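You operate a simulated robot arm through the tools that you are given. There is no shell and no other tool.

The job below is to be done with a simulated robot arm. You get a single attempt, and the scene is never put back.

Task
Clamp the blue card's two copper electrodes in holders R and F.
Fine: both knobs turned tight to their stop.

The check looks at the end state, three seconds after you hand in, the way a careful person would. Anything else that was tipped, shoved, dropped, spilled or broken makes it a failure.

Robot
A 7-joint arm with a two-finger parallel gripper, fixed in place. Base frame: the origin is at the foot of the arm, x ahead of it, y to its left, z up; the work surface is at about z = 800. Lengths are in mm, angles in degrees, forces in N, time in s.
With the tool pointing down near the work surface it reaches from about 240 to 680 mm from the base axis. Its first joint turns from -66.0 to 66.0 degrees. Payload 2.4 kg.
Tool frame: the origin (TCP) lies between the finger pads and is the grasp point; the fingertips stand 30 mm ahead of it; z points along the fingers, y is the line along which they close. Largest opening 94 mm; finger width 28, thickness 10; the body of the gripper, 50 by 96 mm, starts 55 mm behind the TCP.
Orientation is that of the tool frame in the base frame, as [roll, pitch, yaw] about the fixed x, y, z axes, in that order (R = Rz(yaw) Ry(pitch) Rx(roll)). With the fingers straight down and closing along the base's y, the tool's x points along the base's -x, its y along +y and its z along -z.

Tools
- The arm moves only by the tool nudge_tool. Its argument "increments" is text: rows parted by semicolons, each of 6 numbers parted by spaces: the shift along the tool's x, y, z in units of 40 mm (1.0 is 40 mm), then the turn, a rotation vector about the tool's x, y, z in units of 8 degrees (1.0 is 8 degrees). In form: dx dy dz ax ay az; .... A call has 1 to 20 rows; each row shifts and turns the commanded pose from where the row before left it, along the tool's axes as they then stand. "claw" is the finger opening in m, from 0 to 0.094, set as the call begins (left out, the last holds). A call with a number of a shift or a turn outside -1 to 1 is refused whole. A row lasts 0.2 s, in which the tool goes at most 50 mm and 8.6 degrees; a call with a longer step from one row to the next is refused whole, and so is a gripper value outside its range. A pose out of reach is approached as far as the arm can. The call stops where the force on the tool passes 40 N (or 10 N more than at its start, if that is more) or the arm is blocked; 0.2 s more then pass. The fingers move at their own pace (about 153 mm/s each) and stop on an object; they squeeze with about 37 N. The grip force told is the motor's: it shows also when the fingers shut on nothing. Time passes only in rows, and 0.2 s behind the last, so rows that do not move let the fingers close. It gives the time, the measured TCP pose, the force on the tool (base axes), the opening and the grip force at its end, in the units of the frame above (readings bear some noise), with the torque about the TCP (base axes, N m) and any sound that the robot's microphone picked up, and new pictures: "show" is both (left out), scene, wrist or none.
- Cameras (640 x 400 px; columns grow to the right, rows downward): "scene" is fixed at [51.2, 479.6, 1445]; the picture's right is [-0.63, -0.78, 0.00], its down [-0.52, 0.42, -0.75] and it looks along [0.58, -0.47, -0.66] (base axes); focal length 370 px, centre (320, 200). "wrist" rides on the gripper at [76, 14, -103] in the tool frame; the picture's right is [-0.18, 0.98, 0.00], its down [-0.75, -0.14, -0.64] and it looks along [-0.63, -0.12, 0.77] (tool axes); focal length 243 px, centre (320, 200). There is no depth. A picture from a camera that has moved, and an enlarged one, comes with that camera's place and axes in the base frame and with its lens. The place of the scene camera against the robot may be out by one fixed shift of up to 18 mm in any direction.
- close_up(camera, box): a new picture of the part [left, top, right, bottom] of that camera's present view, enlarged. It takes no simulated time.
- finish_job(): hands the job in; it is judged then, once.

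Places have to be worked out from the pictures, the camera data and where the tool is seen. Open the gripper and draw the arm clear of the work before you hand the job in, unless the task says otherwise.

The tools are called after "Request:" by a JSON object that holds its "method" and its "body". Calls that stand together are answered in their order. nudge_tool: Moves the arm, as the interface text tells. Its arguments: {"type":"object","properties":{"increments":{"type":"string"},"claw":{"type":"number"},"show":{"type":"string","enum":["both","scene","wrist","none"]}},"required":["increments"]} The other tools are called the same way: close_up (camera, box) takes an enlarged picture of a part of a camera's view; finish_job () hands the job in.

At the start:

```text
time_s: 0.0
tool_pos: [350.2, 3.1, 1135.6]
ee_rot: [180.0, 0.0, -180.0]
wrist_force: [0.0, -0.6, 0.1]
ft_torque: [-0.01, -0.02, 0.0]
grip_width: 93.8
grip_force: 0.0
```

scene: 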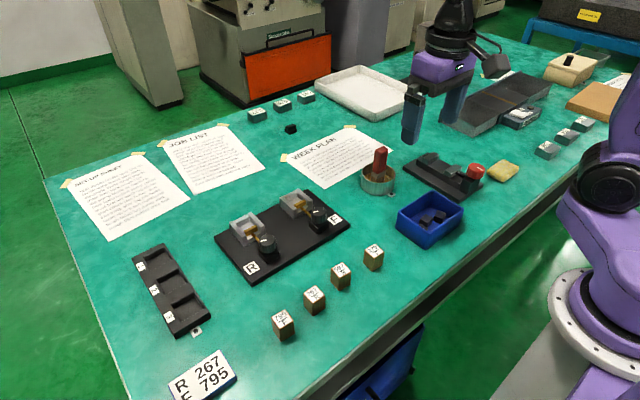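
wrist: 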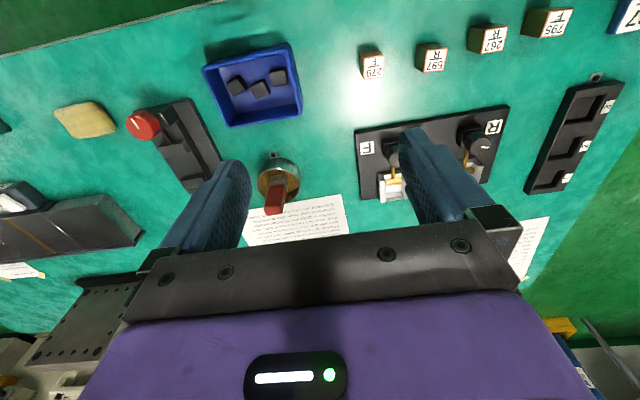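

The blue card seems to read R 267 / F 795, and four labelled electrodes stand near the holders. I'll zoom in to read them all.

Request:
{"method": "close_up", "body": {"camera": "scene", "box": [200, 180, 400, 305]}}

Request:
{"method": "close_up", "body": {"camera": "scene", "box": [120, 280, 320, 400]}}

Request:
{"method": "close_up", "body": {"camera": "wrist", "box": [340, 0, 640, 190]}}

Request:
{"method": "close_up", "body": {"camera": "scene", "box": [60, 110, 400, 220]}}

Request:
{"method": "close_up", "body": {"camera": "scene", "box": [240, 240, 400, 345]}}

```text
3.20 times, centred on (300, 242) of scene
camera zoom: at [51.2, 479.6, 1445.0], right [-0.63, -0.78, 0.0], down [-0.52, 0.42, -0.75], along [0.58, -0.47, -0.66], focal length 1184 px, centre (384, 64)
```

zoom: 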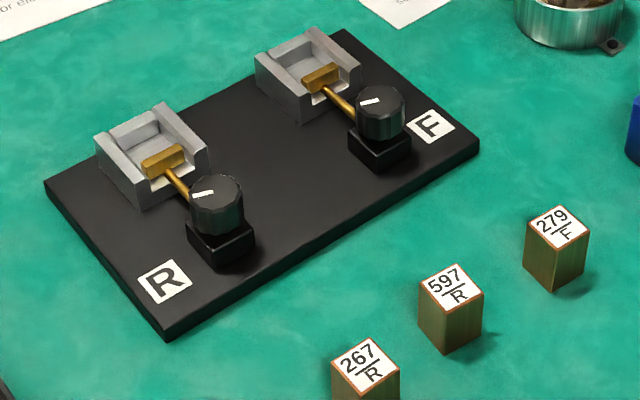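

```text
3.20 times, centred on (220, 340) of scene
camera zoom: at [51.2, 479.6, 1445.0], right [-0.63, -0.78, 0.0], down [-0.52, 0.42, -0.75], along [0.58, -0.47, -0.66], focal length 1184 px, centre (640, -248)
```

zoom: 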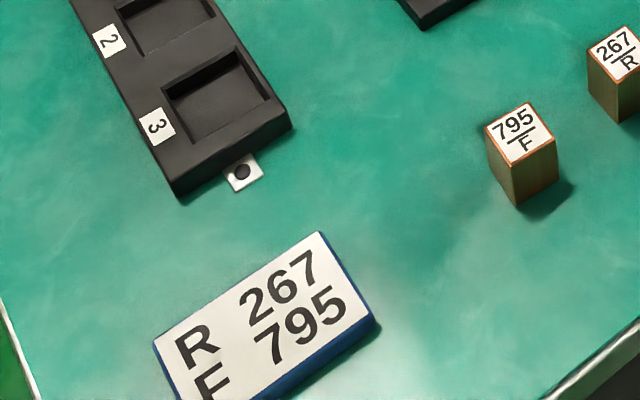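

```text
2.11 times, centred on (490, 95) of wrist
camera zoom: at [274.1, 19.7, 1238.7], right [0.18, 0.98, 0.0], down [0.75, -0.14, 0.64], along [0.63, -0.12, -0.77], focal length 511 px, centre (-38, 421)
```

zoom: 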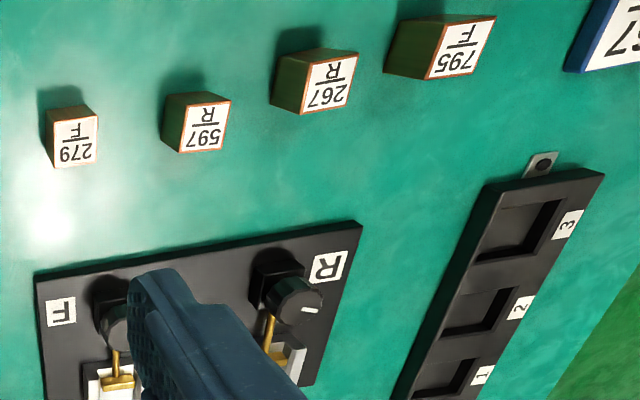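

```text
1.88 times, centred on (230, 165) of scene
camera zoom: at [51.2, 479.6, 1445.0], right [-0.63, -0.78, 0.0], down [-0.52, 0.42, -0.75], along [0.58, -0.47, -0.66], focal length 697 px, centre (489, 266)
```

zoom: 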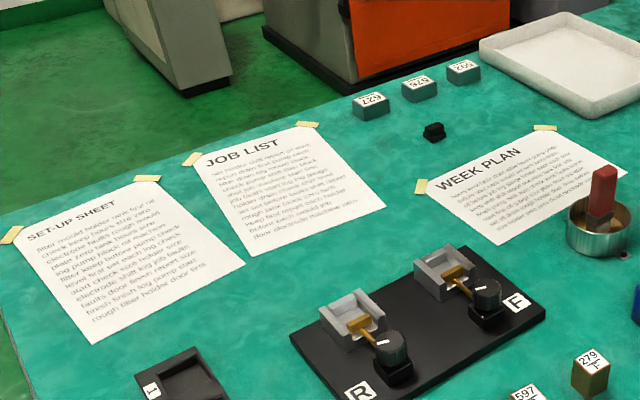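

```text
3.81 times, centred on (320, 292) of scene
camera zoom: at [51.2, 479.6, 1445.0], right [-0.63, -0.78, 0.0], down [-0.52, 0.42, -0.75], along [0.58, -0.47, -0.66], focal length 1410 px, centre (320, -152)
```

zoom: 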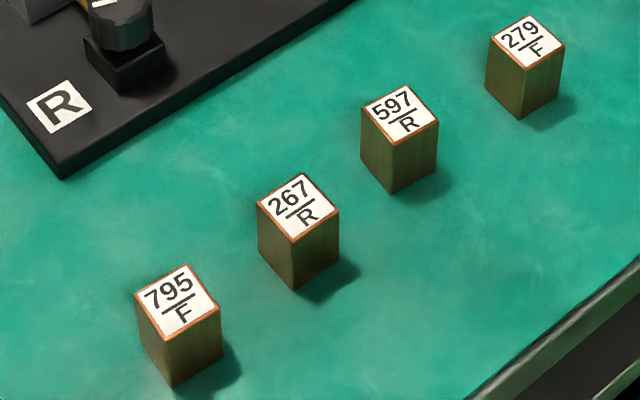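

The card pairs R→267 and F→795. The blocks stand about 78 mm apart along y at x≈365. I'll shift the arm left so the wrist camera sees the fixture between the fingers.

Request:
{"method": "nudge_tool", "body": {"increments": "0.08 0.92 0 0 0 0;0.08 0.92 0 0 0 0;0.08 0.92 0 0 0 0;0.08 0.92 0 0 0 0;0.08 0.92 0 0 0 0;0.08 0.92 0 0 0 0;0 0 0 0 0 0"}}

Request:
{"method": "close_up", "body": {"camera": "wrist", "box": [160, 80, 480, 280]}}

Request:
{"method": "close_up", "body": {"camera": "wrist", "box": [160, 0, 480, 200]}}

```text
time_s: 1.6
tool_pos: [331.8, 225.1, 1135.6]
ee_rot: [-180.0, 0.0, 179.9]
wrist_force: [0.2, -0.6, 1.3]
ft_torque: [0.0, -0.01, 0.01]
grip_width: 94.1
grip_force: 0.1
camera wrist: at [255.7, 240.6, 1238.9], right [0.19, 0.98, 0.0], down [0.75, -0.14, 0.64], along [0.63, -0.12, -0.77], focal length 243 px, centre (320, 200)
```

scene: 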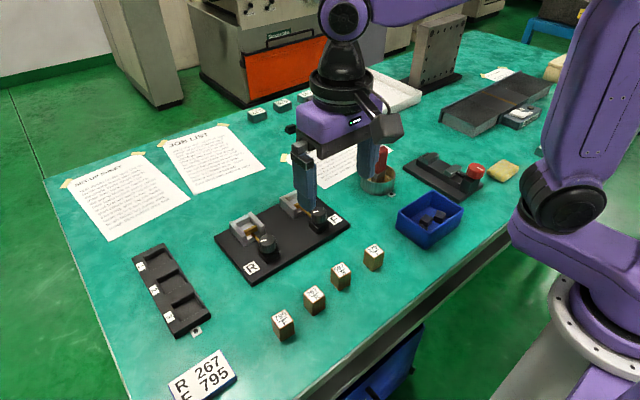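
wrist: 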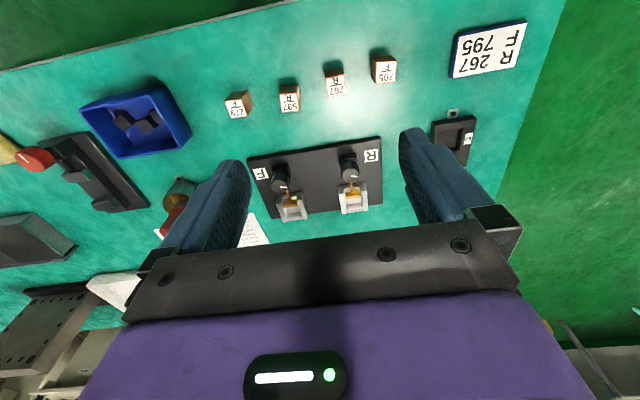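

```text
2.00 times, centred on (320, 180) of wrist
camera zoom: at [255.7, 240.6, 1238.9], right [0.19, 0.98, 0.0], down [0.75, -0.14, 0.64], along [0.63, -0.12, -0.77], focal length 485 px, centre (320, 240)
```

zoom: 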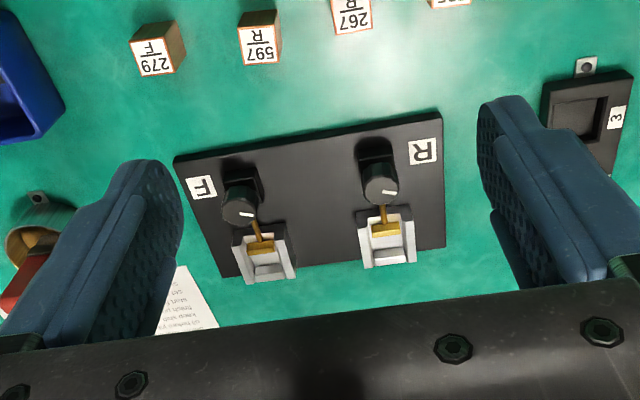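

```text
2.00 times, centred on (320, 100) of wrist
camera zoom: at [255.7, 240.6, 1238.9], right [0.19, 0.98, 0.0], down [0.75, -0.14, 0.64], along [0.63, -0.12, -0.77], focal length 485 px, centre (320, 400)
```

zoom: 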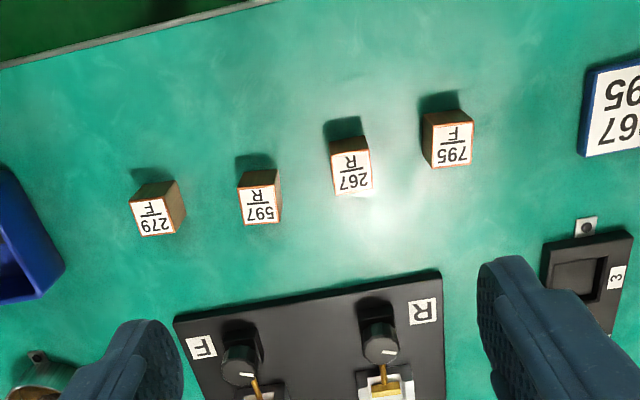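

Triangulating the two views puts block 267's top near (363,245,838), knob R near (513,249,859), and the holder pocket near (605,250). I'll go closer to the fixture to see the holder's geometry.

Request:
{"method": "nudge_tool", "body": {"increments": "-0.74 0.125 0.675 0 0 0;-0.74 0.125 0.675 0 0 0;-0.74 0.125 0.675 0 0 0;-0.74 0.125 0.675 0 0 0;-0.74 0.125 0.675 0 0 0;0 0 0 0 0 0"}}

Request:
{"method": "close_up", "body": {"camera": "wrist", "box": [200, 80, 440, 230]}}

Request:
{"method": "close_up", "body": {"camera": "scene", "box": [210, 170, 370, 270]}}

```text
time_s: 3.0
tool_pos: [478.8, 250.1, 997.0]
ee_rot: [-179.9, 0.0, -180.0]
wrist_force: [-0.1, 0.0, 0.4]
ft_torque: [-0.02, -0.03, 0.0]
grip_width: 93.9
grip_force: 0.0
camera wrist: at [403.8, 265.6, 1101.5], right [0.18, 0.98, 0.0], down [0.75, -0.14, 0.64], along [0.63, -0.12, -0.77], focal length 243 px, centre (320, 200)
```

scene: 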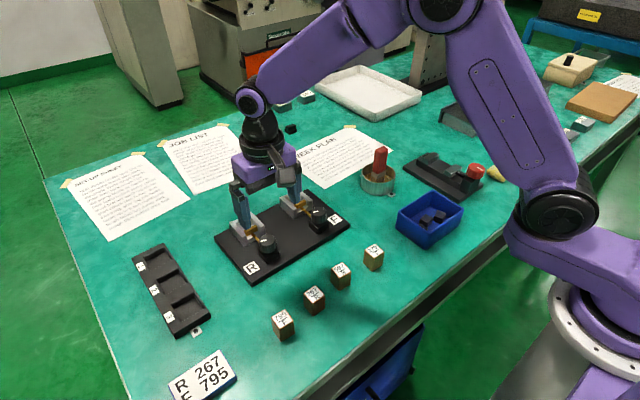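
wrist: 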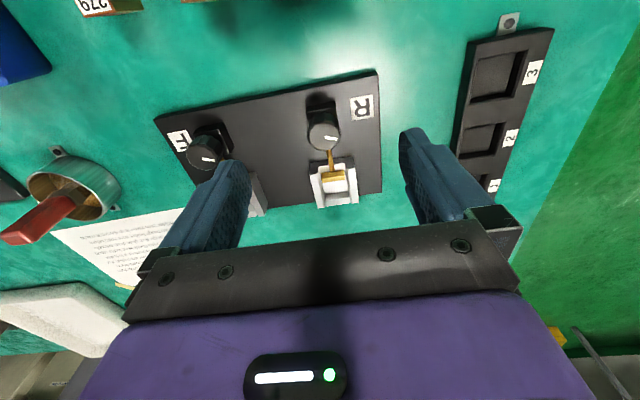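

```text
2.67 times, centred on (320, 155) of wrist
camera zoom: at [403.8, 265.6, 1101.5], right [0.18, 0.98, 0.0], down [0.75, -0.14, 0.64], along [0.63, -0.12, -0.77], focal length 647 px, centre (320, 320)
```

zoom: 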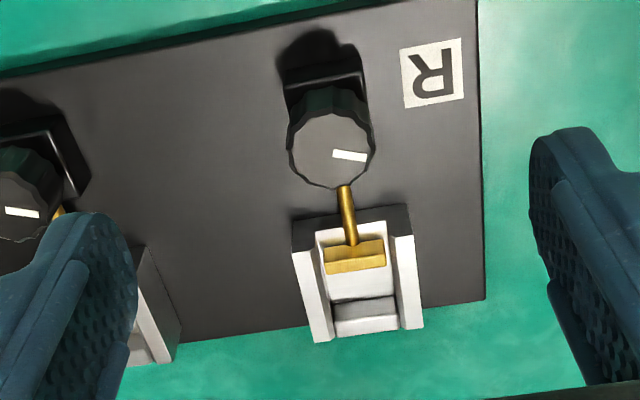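

```text
4.00 times, centred on (290, 220) of scene
camera zoom: at [51.2, 479.6, 1445.0], right [-0.63, -0.78, 0.0], down [-0.52, 0.42, -0.75], along [0.58, -0.47, -0.66], focal length 1481 px, centre (440, 120)
```

zoom: 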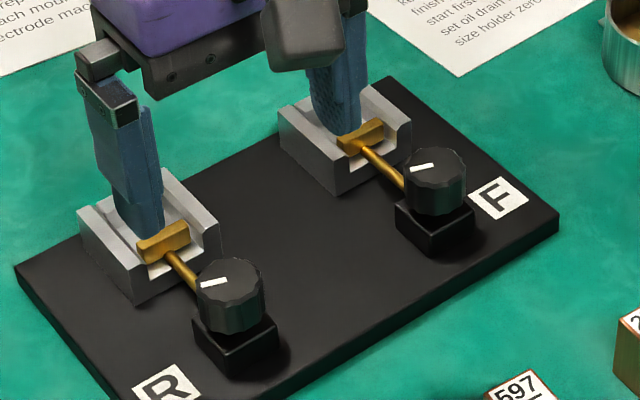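

The holder is a U‑shaped pocket open toward the knob, with the knob's axis vertical. I'll move nearer above pocket R to measure it.

Request:
{"method": "nudge_tool", "body": {"increments": "-0.765 0 0.84 0 0 0;-0.765 0 0.84 0 0 0;0 0 0 0 0 0"}}

Request:
{"method": "close_up", "body": {"camera": "wrist", "box": [220, 80, 420, 205]}}

Request:
{"method": "close_up", "body": {"camera": "scene", "box": [210, 170, 370, 270]}}

```text
time_s: 3.8
tool_pos: [538.9, 250.6, 931.7]
ee_rot: [180.0, 0.0, -179.9]
wrist_force: [-0.2, -0.4, -0.3]
ft_torque: [0.02, 0.01, 0.01]
grip_width: 94.0
grip_force: 0.1
camera wrist: at [463.7, 266.3, 1035.4], right [0.18, 0.98, 0.0], down [0.75, -0.14, 0.64], along [0.63, -0.12, -0.77], focal length 243 px, centre (320, 200)
```

scene: 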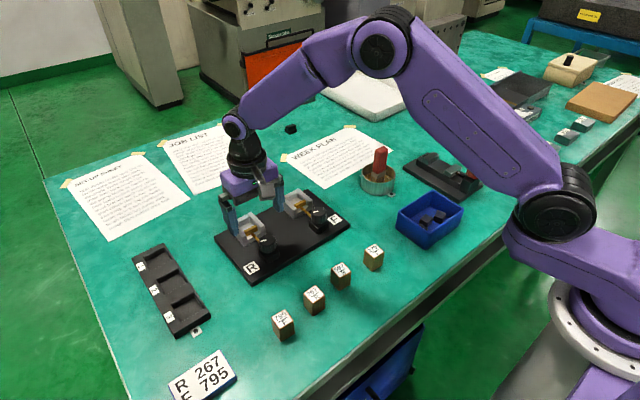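
wrist: 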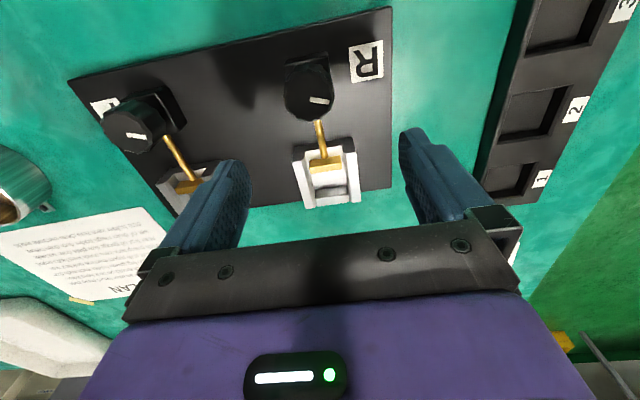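

```text
3.20 times, centred on (320, 142) of wrist
camera zoom: at [463.7, 266.3, 1035.4], right [0.18, 0.98, 0.0], down [0.75, -0.14, 0.64], along [0.63, -0.12, -0.77], focal length 776 px, centre (320, 384)
```

zoom: 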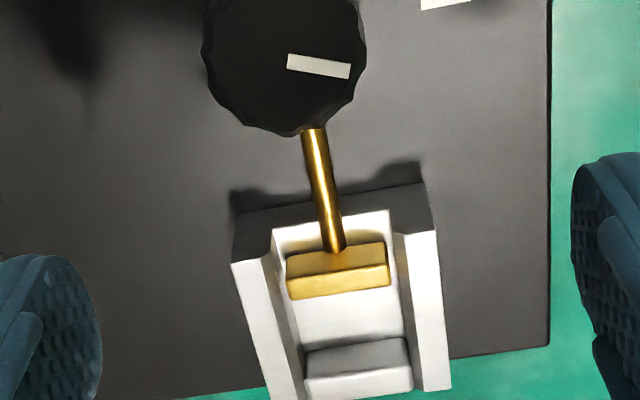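

```text
4.00 times, centred on (290, 220) of scene
camera zoom: at [51.2, 479.6, 1445.0], right [-0.63, -0.78, 0.0], down [-0.52, 0.42, -0.75], along [0.58, -0.47, -0.66], focal length 1481 px, centre (440, 120)
```

zoom: 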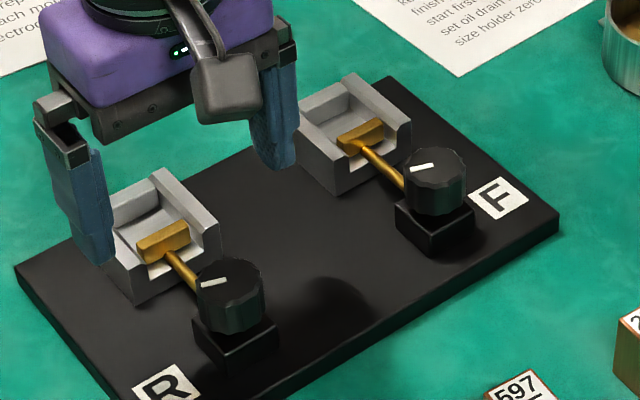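

Fixture R is aligned with the base axes: knob axis ≈(517,248.5) with its top at 859, pocket x≈588–618, inner y≈231–266. Next I'll look at the blocks from close range.

Request:
{"method": "nudge_tool", "body": {"increments": "0.88 0.02 -0.12 0 0 0;0.88 0.02 -0.12 0 0 0;0.88 0.02 -0.12 0 0 0;0.88 0.02 -0.12 0 0 0;0.88 0.02 -0.12 0 0 0;0.88 0.02 -0.12 0 0 0;0.88 0.02 -0.12 0 0 0;0 0 0 0 0 0"}}

Request:
{"method": "close_up", "body": {"camera": "wrist", "box": [220, 80, 420, 205]}}

```text
time_s: 5.6
tool_pos: [293.7, 255.4, 966.8]
ee_rot: [179.9, 0.0, -180.0]
wrist_force: [0.2, 0.8, 1.3]
ft_torque: [-0.02, -0.01, -0.04]
grip_width: 94.2
grip_force: 0.0
camera wrist: at [216.9, 271.2, 1070.5], right [0.18, 0.98, 0.0], down [0.75, -0.14, 0.64], along [0.63, -0.12, -0.77], focal length 243 px, centre (320, 200)
```

scene: 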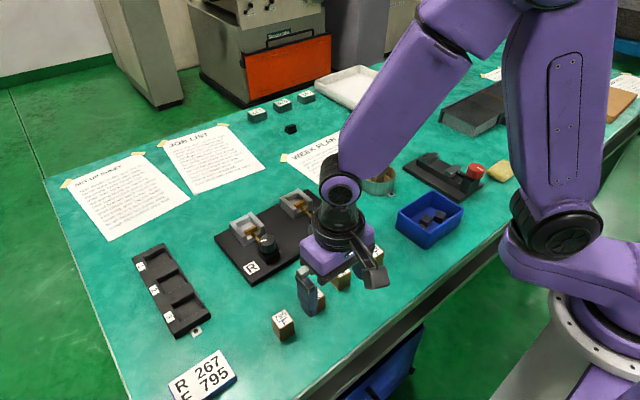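
wrist: 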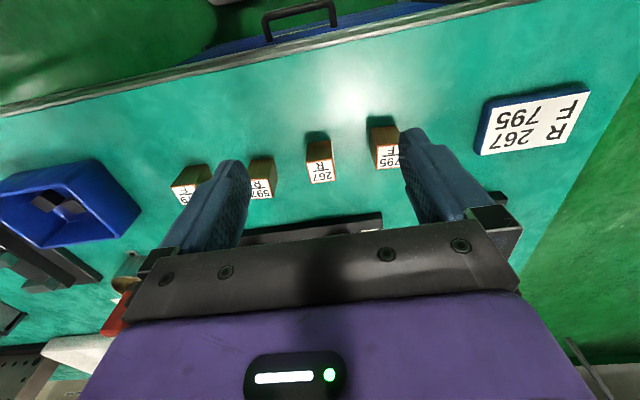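

```text
3.20 times, centred on (320, 142) of wrist
camera zoom: at [216.9, 271.2, 1070.5], right [0.18, 0.98, 0.0], down [0.75, -0.14, 0.64], along [0.63, -0.12, -0.77], focal length 776 px, centre (320, 384)
```

zoom: 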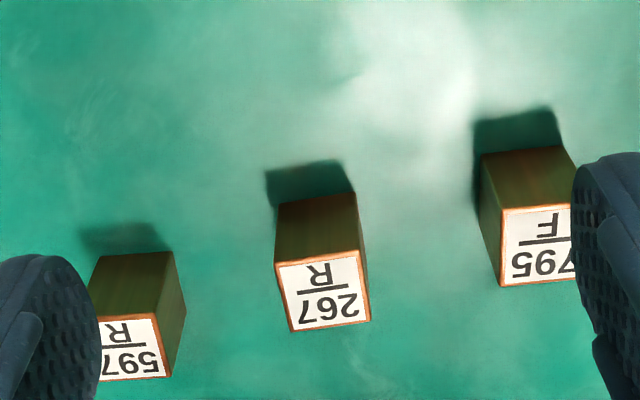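

Block 267 is square to the base, about 29 mm wide and 42 mm tall, centred near (365,245). I'll move over it and check before descending.

Request:
{"method": "nudge_tool", "body": {"increments": "-0.594 -0.087 0.557 0 0 0;-0.594 -0.087 0.557 0 0 0;-0.594 -0.087 0.557 0 0 0;0 0 0 0 0 0"}}

Request:
{"method": "close_up", "body": {"camera": "wrist", "box": [200, 40, 440, 190]}}

```text
time_s: 6.6
tool_pos: [364.5, 247.2, 899.5]
ee_rot: [-179.9, 0.0, 179.9]
wrist_force: [0.7, 0.4, 0.1]
ft_torque: [-0.01, -0.04, -0.01]
grip_width: 94.4
grip_force: 0.1
camera wrist: at [288.9, 261.9, 1003.2], right [0.18, 0.98, 0.0], down [0.75, -0.14, 0.64], along [0.63, -0.12, -0.77], focal length 243 px, centre (320, 200)
```

scene: 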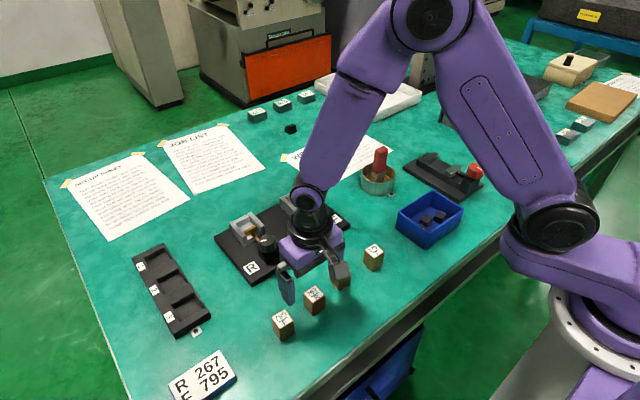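
wrist: 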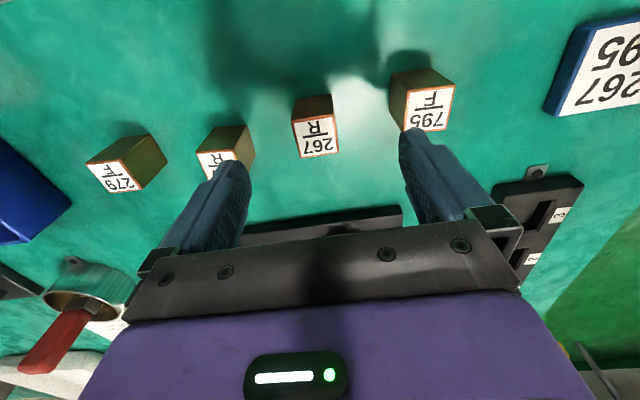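

```text
2.67 times, centred on (320, 115) of wrist
camera zoom: at [288.9, 261.9, 1003.2], right [0.18, 0.98, 0.0], down [0.75, -0.14, 0.64], along [0.63, -0.12, -0.77], focal length 647 px, centre (320, 427)
```

zoom: 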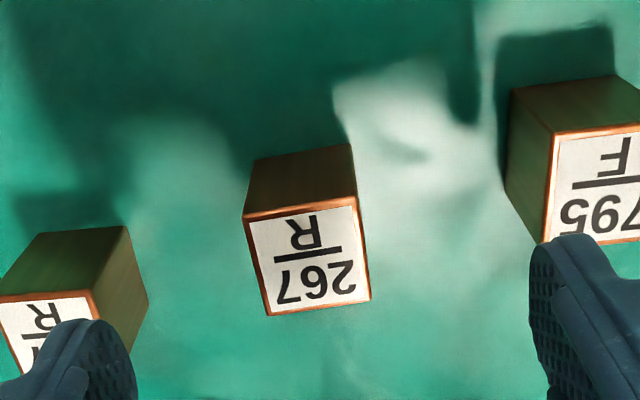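

Block 267's centre is at about (364,245). The open fingers would come close to the neighbouring blocks, so I'll narrow to 55 mm and then descend to grip the top 17 mm.

Request:
{"method": "nudge_tool", "body": {"increments": "0 -0.04 0 0 0 0;0 0 0.37 0 0 0;0 0 0.37 0 0 0;0 0 0.37 0 0 0;0 0 0 0 0 0", "claw": 0.055}}

Request:
{"method": "close_up", "body": {"camera": "wrist", "box": [200, 60, 440, 210]}}

```text
time_s: 7.8
tool_pos: [365.4, 244.2, 855.1]
ee_rot: [179.9, -0.1, -180.0]
wrist_force: [0.1, -1.0, 0.4]
ft_torque: [0.0, 0.0, 0.01]
grip_width: 54.9
grip_force: 0.0
camera wrist: at [289.2, 259.9, 957.9], right [0.18, 0.98, 0.0], down [0.75, -0.14, 0.64], along [0.63, -0.12, -0.77], focal length 243 px, centre (320, 200)
```

scene: 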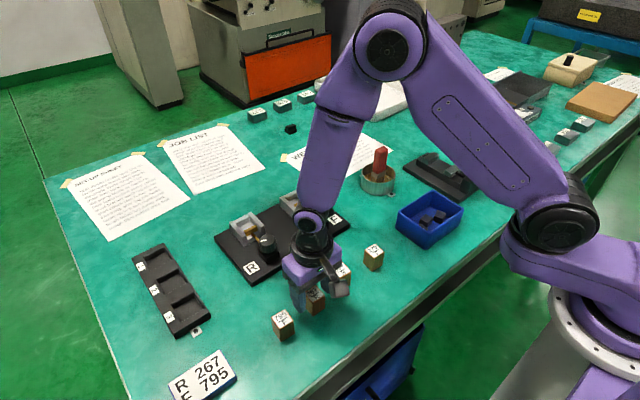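
wrist: 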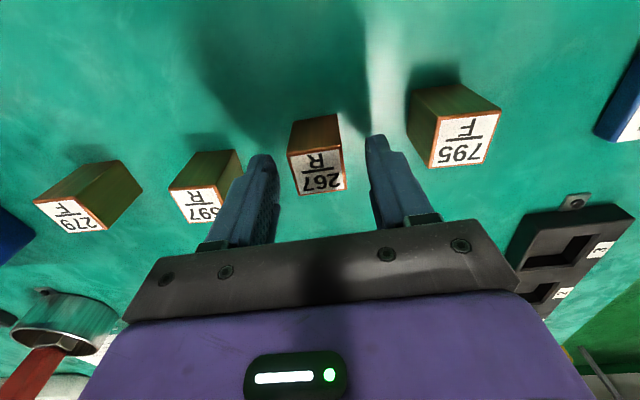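

```text
2.67 times, centred on (320, 135) of wrist
camera zoom: at [289.2, 259.9, 957.9], right [0.18, 0.98, 0.0], down [0.75, -0.14, 0.64], along [0.63, -0.12, -0.77], focal length 647 px, centre (320, 373)
```

zoom: 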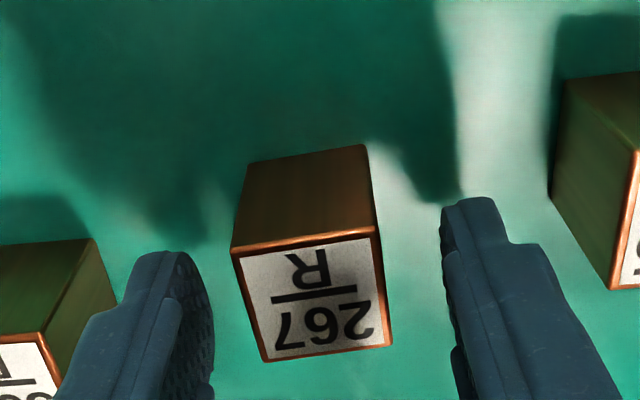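

The block sits between the fingers with clear gaps on both sides, so I'll close on it.

Request:
{"method": "nudge_tool", "body": {"increments": "0 0 0 0 0 0;0 0 0 0 0 0;0 0 0 0 0 0", "claw": 0.02, "show": "wrist"}}

Request:
{"method": "close_up", "body": {"camera": "wrist", "box": [200, 60, 440, 210]}}

```text
time_s: 8.6
tool_pos: [365.8, 244.0, 855.3]
ee_rot: [179.9, 0.0, -179.9]
wrist_force: [0.7, -0.1, 0.6]
ft_torque: [0.0, -0.06, 0.02]
grip_width: 29.4
grip_force: 36.4
camera wrist: at [289.0, 259.9, 958.0], right [0.18, 0.98, 0.0], down [0.75, -0.14, 0.64], along [0.63, -0.12, -0.77], focal length 243 px, centre (320, 200)
```

wrist: 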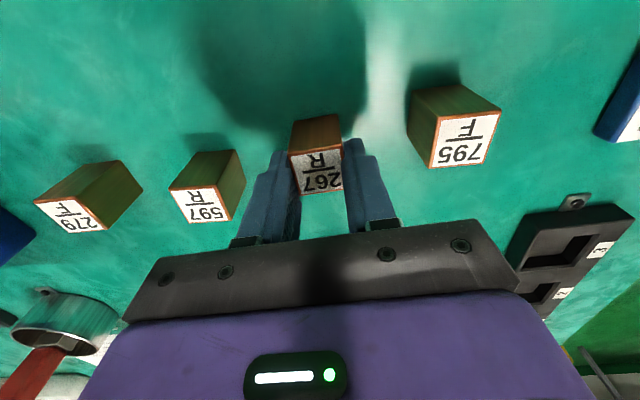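

```text
2.67 times, centred on (320, 135) of wrist
camera zoom: at [289.0, 259.9, 958.0], right [0.18, 0.98, 0.0], down [0.75, -0.14, 0.64], along [0.63, -0.12, -0.77], focal length 647 px, centre (320, 373)
```

zoom: 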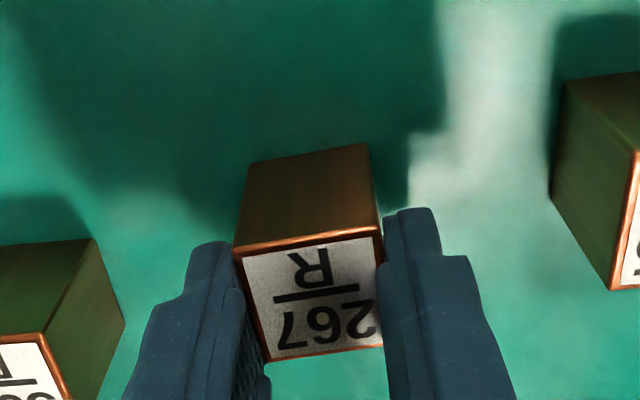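

Gripped: the block measures 29.4 mm. I'll lift it 80 mm and carry it over to holder R, stopping above the pocket.

Request:
{"method": "nudge_tool", "body": {"increments": "0 0 -0.5 0 0 0;0 0 -0.75 0 0 0;0 0 -0.75 0 0 0;-0.9 0.02 0 0 0 0;-0.9 0.02 0 0 0 0;-0.9 0.02 0 0 0 0;-0.9 0.02 0 0 0 0;-0.9 0.02 0 0 0 0;-0.9 0.02 0 0 0 0;-0.35 0 0 0 0 0;0 0 0 0 0 0"}}

Request:
{"method": "close_up", "body": {"camera": "wrist", "box": [220, 80, 420, 205]}}

Request:
{"method": "close_up", "body": {"camera": "scene", "box": [210, 170, 370, 270]}}

```text
time_s: 11.0
tool_pos: [596.1, 248.7, 935.5]
ee_rot: [180.0, 0.0, 179.9]
wrist_force: [0.9, -0.1, -2.2]
ft_torque: [0.02, -0.01, -0.01]
grip_width: 29.7
grip_force: 36.9
camera wrist: at [520.0, 264.0, 1038.7], right [0.18, 0.98, 0.0], down [0.75, -0.14, 0.64], along [0.63, -0.12, -0.77], focal length 243 px, centre (320, 200)
```

scene: 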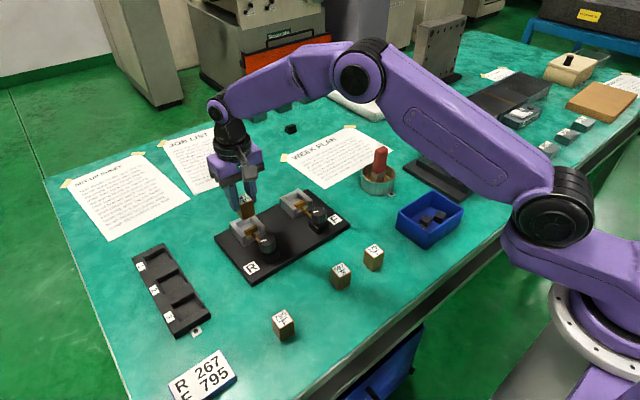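
wrist: 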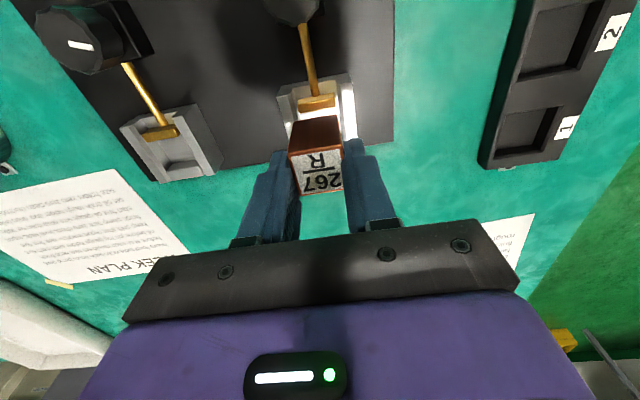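

```text
3.20 times, centred on (320, 142) of wrist
camera zoom: at [520.0, 264.0, 1038.7], right [0.18, 0.98, 0.0], down [0.75, -0.14, 0.64], along [0.63, -0.12, -0.77], focal length 776 px, centre (320, 384)
```

zoom: 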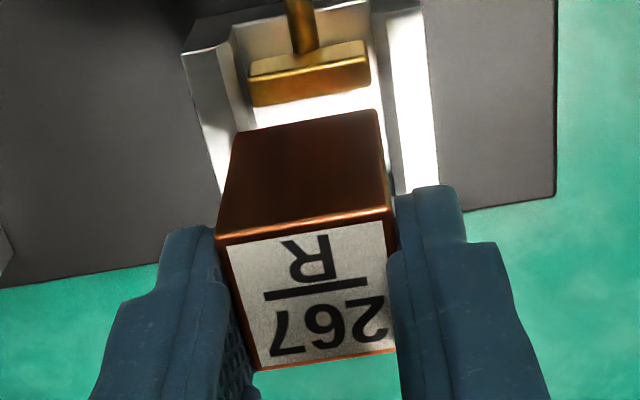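

```text
4.00 times, centred on (290, 220) of scene
camera zoom: at [51.3, 479.6, 1444.9], right [-0.63, -0.78, 0.0], down [-0.52, 0.42, -0.75], along [0.58, -0.47, -0.66], focal length 1481 px, centre (440, 120)
```

zoom: 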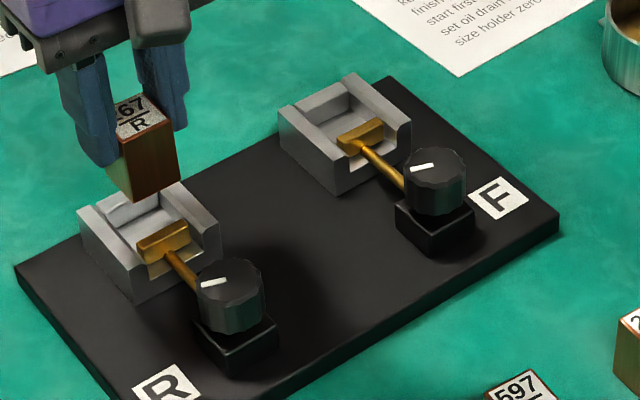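

Brass pusher's far edge is at x≈587.7 (z≈844) and the back wall at x≈620, so I want the block centred on x≈603.8. The block's y is about 0.5 mm off centre. I'll correct that and come down to just above the walls.

Request:
{"method": "nudge_tool", "body": {"increments": "-0.1 -0.006 0.4 0 0 0;-0.1 -0.006 0.4 0 0 0;0 0 0 0 0 0"}}

Request:
{"method": "close_up", "body": {"camera": "wrist", "box": [220, 80, 420, 205]}}

Request:
{"method": "close_up", "body": {"camera": "scene", "box": [210, 190, 290, 240]}}

```text
time_s: 11.8
tool_pos: [603.7, 247.7, 904.0]
ee_rot: [180.0, -0.1, 180.0]
wrist_force: [0.6, 0.7, -3.4]
ft_torque: [-0.01, 0.01, -0.02]
grip_width: 29.5
grip_force: 36.8
camera wrist: at [527.5, 264.1, 1006.5], right [0.18, 0.98, 0.0], down [0.75, -0.14, 0.64], along [0.63, -0.12, -0.77], focal length 243 px, centre (320, 200)
```

scene: 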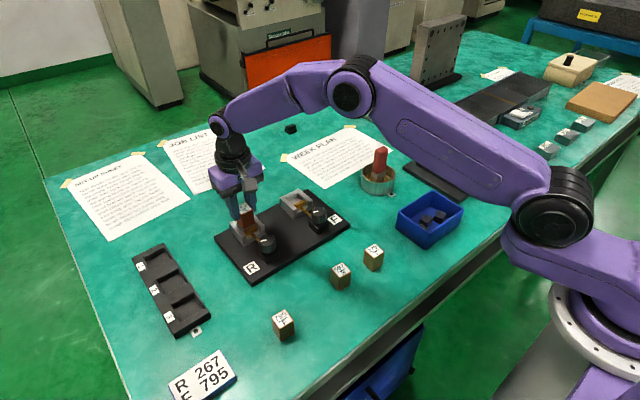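
wrist: 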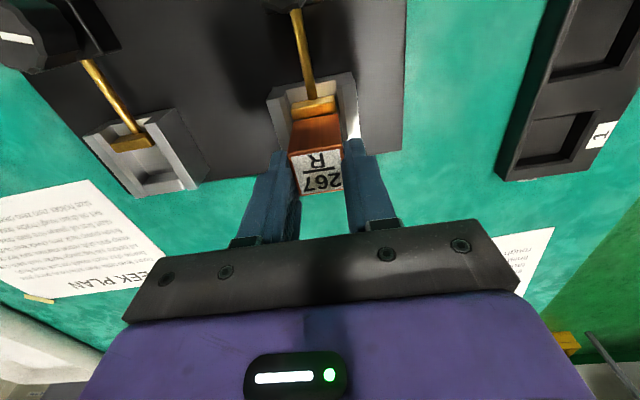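

```text
3.20 times, centred on (320, 142) of wrist
camera zoom: at [527.5, 264.1, 1006.5], right [0.18, 0.98, 0.0], down [0.75, -0.14, 0.64], along [0.63, -0.12, -0.77], focal length 776 px, centre (320, 384)
```

zoom: 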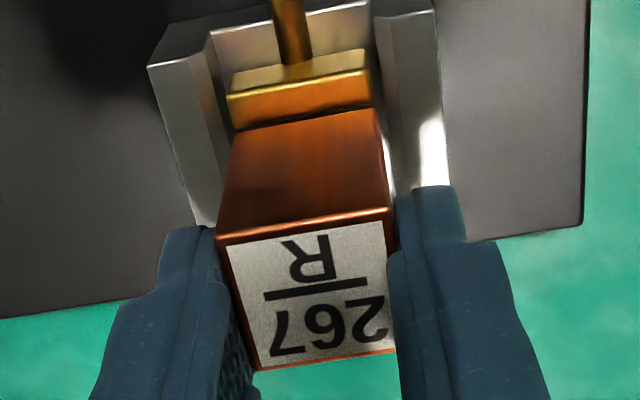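

```text
8.00 times, centred on (250, 215) of scene
camera zoom: at [51.3, 479.6, 1444.9], right [-0.63, -0.78, 0.0], down [-0.52, 0.42, -0.75], along [0.58, -0.47, -0.66], focal length 2961 px, centre (880, 80)
```

zoom: 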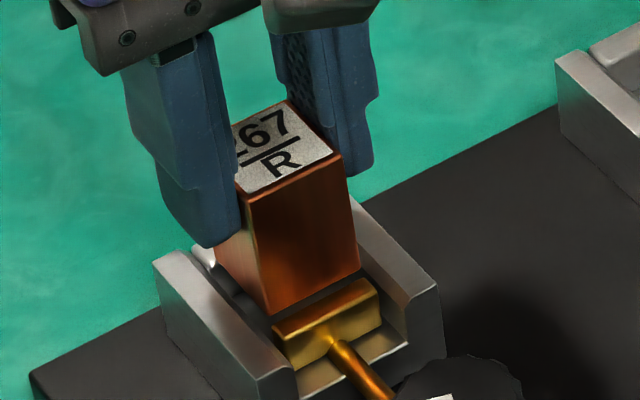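

The block is nearly aligned, but the gap to the brass is small. Holder F is identical and visible now, so I'll use it to measure the free length of the pocket.

Request:
{"method": "close_up", "body": {"camera": "wrist", "box": [70, 90, 230, 190]}}

Request:
{"method": "close_up", "body": {"camera": "scene", "box": [265, 180, 345, 230]}}

```text
4.00 times, centred on (150, 140) of wrist
camera zoom: at [527.5, 264.1, 1006.5], right [0.18, 0.98, 0.0], down [0.75, -0.14, 0.64], along [0.63, -0.12, -0.77], focal length 970 px, centre (1000, 440)
```

zoom: 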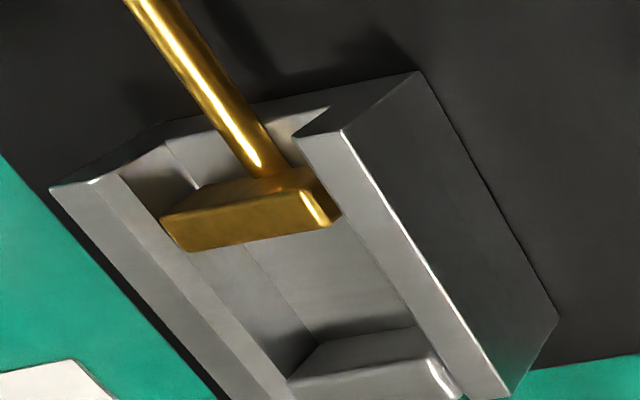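

```text
8.00 times, centred on (305, 205) of scene
camera zoom: at [51.3, 479.6, 1444.9], right [-0.63, -0.78, 0.0], down [-0.52, 0.42, -0.75], along [0.58, -0.47, -0.66], focal length 2961 px, centre (440, 160)
```

zoom: 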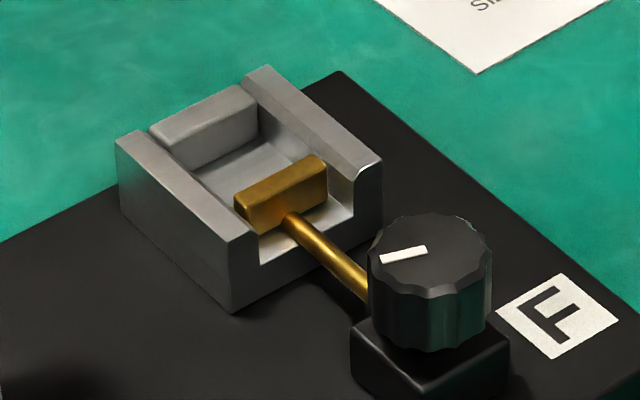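

Free pocket length is roughly 31–32 mm for a 29.4 mm block, so it's snug. The block's bottom edge looks about level with the brass edge. I'll shift +1.2 mm in x and descend slowly 8 mm, watching the force.

Request:
{"method": "nudge_tool", "body": {"increments": "-0.03 0 0 0 0 0;0 0 0.05 0 0 0;0 0 0.05 0 0 0;0 0 0.05 0 0 0;0 0 0.05 0 0 0;0 0 0 0 0 0"}}

Request:
{"method": "close_up", "body": {"camera": "wrist", "box": [240, 70, 400, 170]}}

Request:
{"method": "close_up", "body": {"camera": "scene", "box": [210, 190, 290, 240]}}

```text
time_s: 13.2
tool_pos: [605.5, 247.6, 898.2]
ee_rot: [179.9, 0.2, -180.0]
wrist_force: [-8.7, -4.5, 26.1]
ft_torque: [-0.18, 0.27, 0.01]
grip_width: 29.6
grip_force: 36.4
camera wrist: at [528.2, 263.6, 1000.9], right [0.18, 0.98, 0.0], down [0.75, -0.14, 0.64], along [0.63, -0.12, -0.77], focal length 243 px, centre (320, 200)
```

scene: 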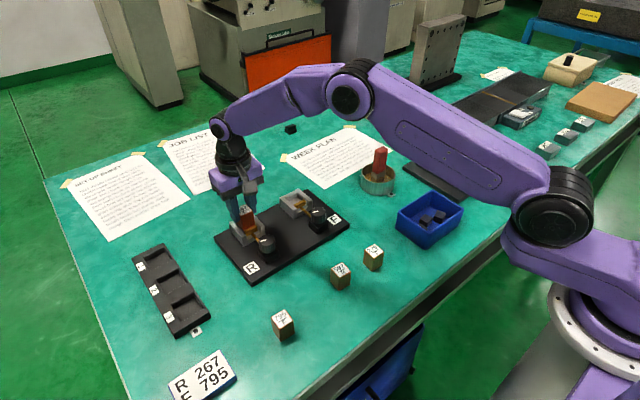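
wrist: 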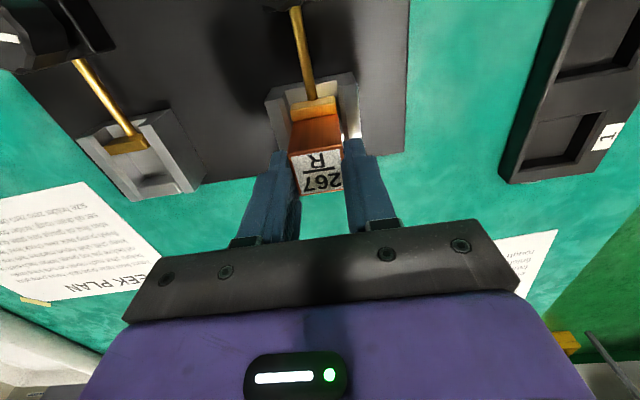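

```text
4.00 times, centred on (320, 120) of wrist
camera zoom: at [528.2, 263.6, 1000.9], right [0.18, 0.98, 0.0], down [0.75, -0.14, 0.64], along [0.63, -0.12, -0.77], focal length 970 px, centre (320, 520)
```

zoom: 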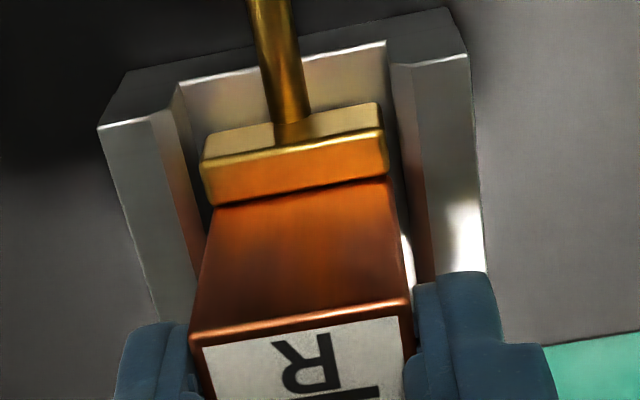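

```text
8.00 times, centred on (250, 215) of scene
camera zoom: at [50.5, 479.2, 1445.1], right [-0.63, -0.78, 0.0], down [-0.52, 0.42, -0.75], along [0.58, -0.47, -0.66], focal length 2961 px, centre (880, 80)
```

zoom: 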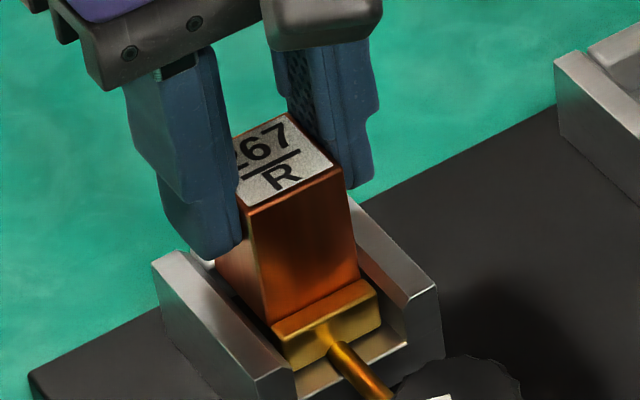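

Contact came at bottom z≈843 with the force pushing −x, so the block is catching on the back wall's edge. I'll raise 3 mm, shift −0.9 mm in x and +0 in y, and try again gently.

Request:
{"method": "nudge_tool", "body": {"increments": "0 0 -0.1 0 0 0;0.022 -0.005 0 0 0 0;0 0 0.03 0 0 0;0 0 0.03 0 0 0;0 0 0.03 0 0 0;0 0 0.03 0 0 0;0 0 0 0 0 0", "show": "none"}}

```text
time_s: 14.8
tool_pos: [605.3, 246.6, 894.6]
ee_rot: [-180.0, 0.1, 179.9]
wrist_force: [10.6, -1.1, -0.5]
ft_torque: [-0.03, -0.49, 0.05]
grip_width: 29.9
grip_force: 36.9
```

Now the block has entered: only a +x side push from the brass remains (~10 N). I'll ease +0.4 mm in x and continue down in small steps.

Request:
{"method": "nudge_tool", "body": {"increments": "-0.012 0 0 0 0 0;0 0 0.04 0 0 0;0 0 0.04 0 0 0;0 0 0.04 0 0 0;0 0 0.04 0 0 0;0 0 0 0 0 0"}}

Request:
{"method": "close_up", "body": {"camera": "wrist", "box": [240, 70, 400, 170]}}

Request:
{"method": "close_up", "body": {"camera": "scene", "box": [210, 190, 290, 240]}}

```text
time_s: 16.2
tool_pos: [604.5, 247.4, 888.6]
ee_rot: [-180.0, 0.0, 180.0]
wrist_force: [9.0, -0.2, -0.2]
ft_torque: [0.0, -0.43, 0.02]
grip_width: 29.7
grip_force: 37.0
camera wrist: at [528.2, 263.0, 991.4], right [0.18, 0.98, 0.0], down [0.75, -0.14, 0.64], along [0.63, -0.12, -0.77], focal length 243 px, centre (320, 200)
```

scene: 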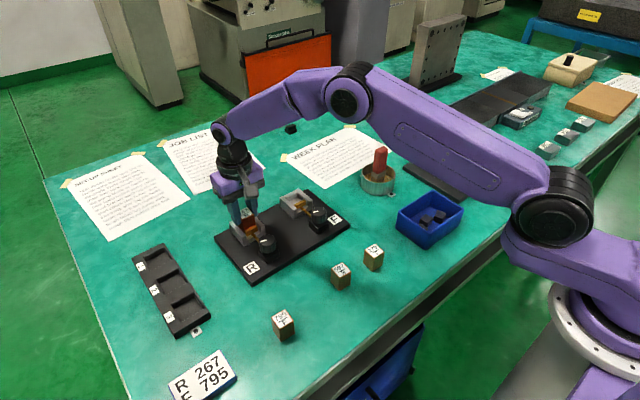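
wrist: 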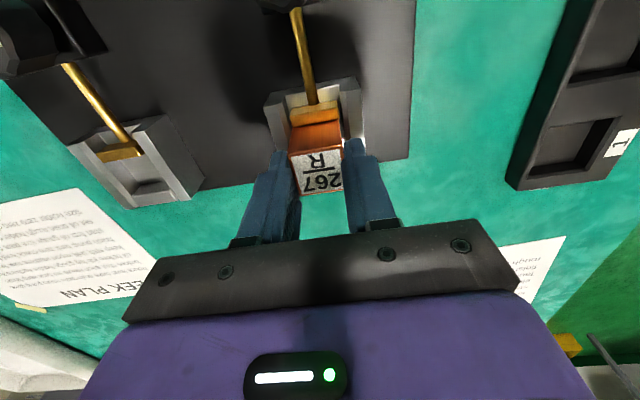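

```text
4.00 times, centred on (320, 120) of wrist
camera zoom: at [528.2, 263.0, 991.4], right [0.18, 0.98, 0.0], down [0.75, -0.14, 0.64], along [0.63, -0.12, -0.77], focal length 970 px, centre (320, 520)
```

zoom: 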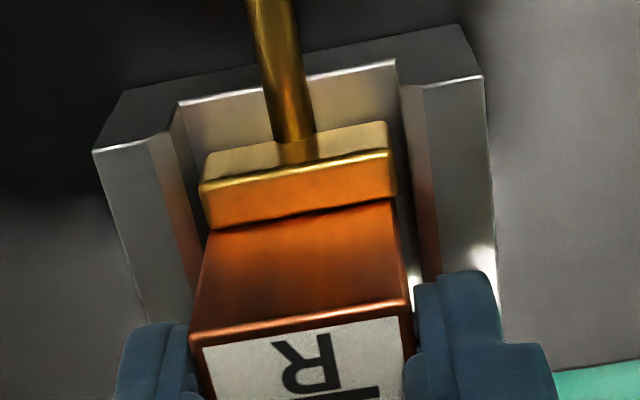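

```text
8.00 times, centred on (250, 215) of scene
camera zoom: at [51.4, 479.5, 1445.0], right [-0.63, -0.78, 0.0], down [-0.52, 0.42, -0.75], along [0.58, -0.47, -0.66], focal length 2961 px, centre (880, 80)
```

zoom: 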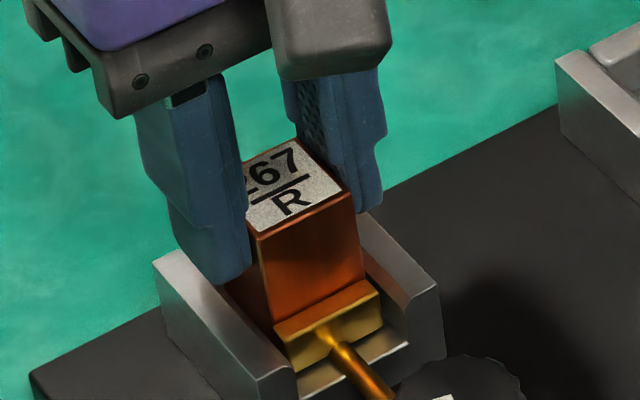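

The block is seating squarely between the walls. I'll ease +0.4 mm more in x and keep lowering until floor contact.

Request:
{"method": "nudge_tool", "body": {"increments": "-0.012 0 0 0 0 0;0 0 0.03 0 0 0;0 0 0.03 0 0 0;0 0 0.03 0 0 0;0 0 0.03 0 0 0;0 0 0 0 0 0", "show": "none"}}

```text
time_s: 17.6
tool_pos: [604.5, 247.8, 885.0]
ee_rot: [-179.9, -0.1, -180.0]
wrist_force: [-11.8, -4.6, 19.7]
ft_torque: [-0.15, 0.34, 0.0]
grip_width: 29.8
grip_force: 36.7
```

There's 20 N upward and 12 N toward −x: either the floor or the back wall. I'll back off 0.4 mm in x and press slightly to tell which.

Request:
{"method": "nudge_tool", "body": {"increments": "0 0 -0.02 0 0 0;0.012 0 0 0 0 0;0 0 0.025 0 0 0;0 0 0.02 0 0 0;0 0 0 0 0 0"}}

Request:
{"method": "close_up", "body": {"camera": "wrist", "box": [240, 70, 400, 170]}}

Request:
{"method": "close_up", "body": {"camera": "scene", "box": [210, 190, 290, 240]}}

```text
time_s: 18.8
tool_pos: [605.2, 246.0, 883.5]
ee_rot: [-179.9, 0.1, 180.0]
wrist_force: [-10.5, -5.2, 28.0]
ft_torque: [-0.14, 0.33, -0.01]
grip_width: 29.8
grip_force: 36.9
camera wrist: at [528.5, 262.7, 987.1], right [0.19, 0.98, 0.0], down [0.75, -0.14, 0.64], along [0.63, -0.12, -0.77], focal length 243 px, centre (320, 200)
```

scene: 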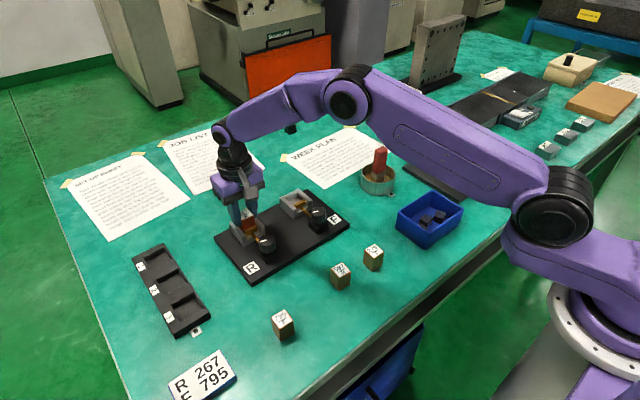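
wrist: 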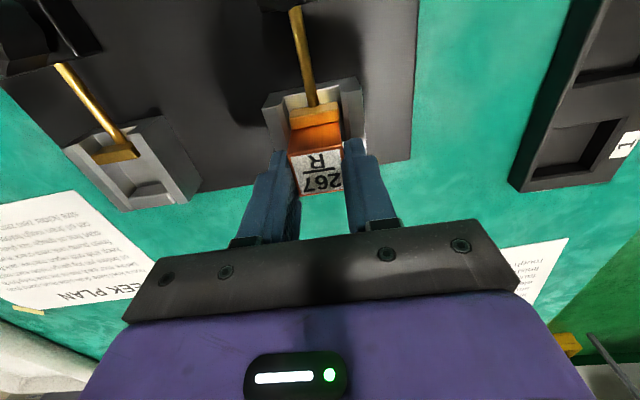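

```text
4.00 times, centred on (320, 120) of wrist
camera zoom: at [528.5, 262.7, 987.1], right [0.19, 0.98, 0.0], down [0.75, -0.14, 0.64], along [0.63, -0.12, -0.77], focal length 970 px, centre (320, 520)
```

zoom: 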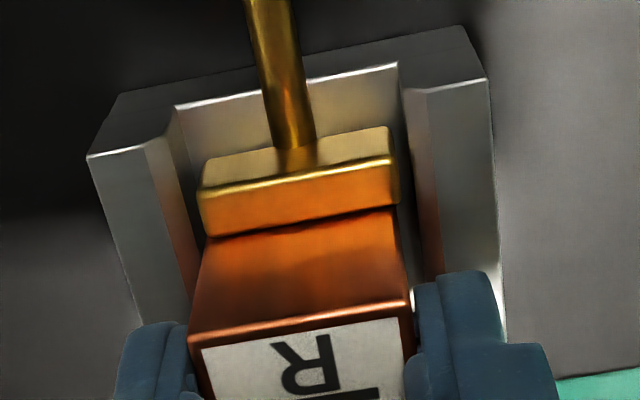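

```text
8.00 times, centred on (250, 215) of scene
camera zoom: at [50.4, 479.2, 1445.1], right [-0.63, -0.78, 0.0], down [-0.52, 0.42, -0.75], along [0.58, -0.47, -0.66], focal length 2961 px, centre (880, 80)
```

zoom: 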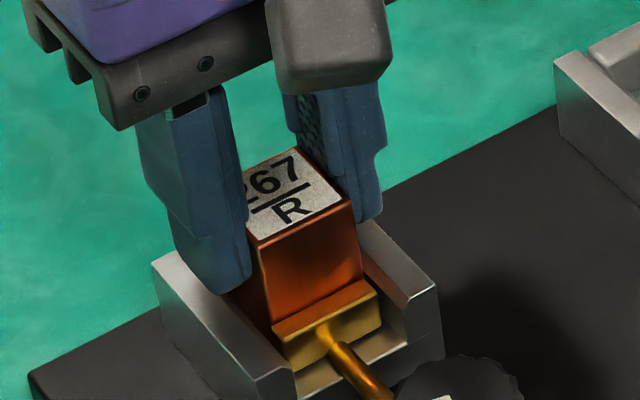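

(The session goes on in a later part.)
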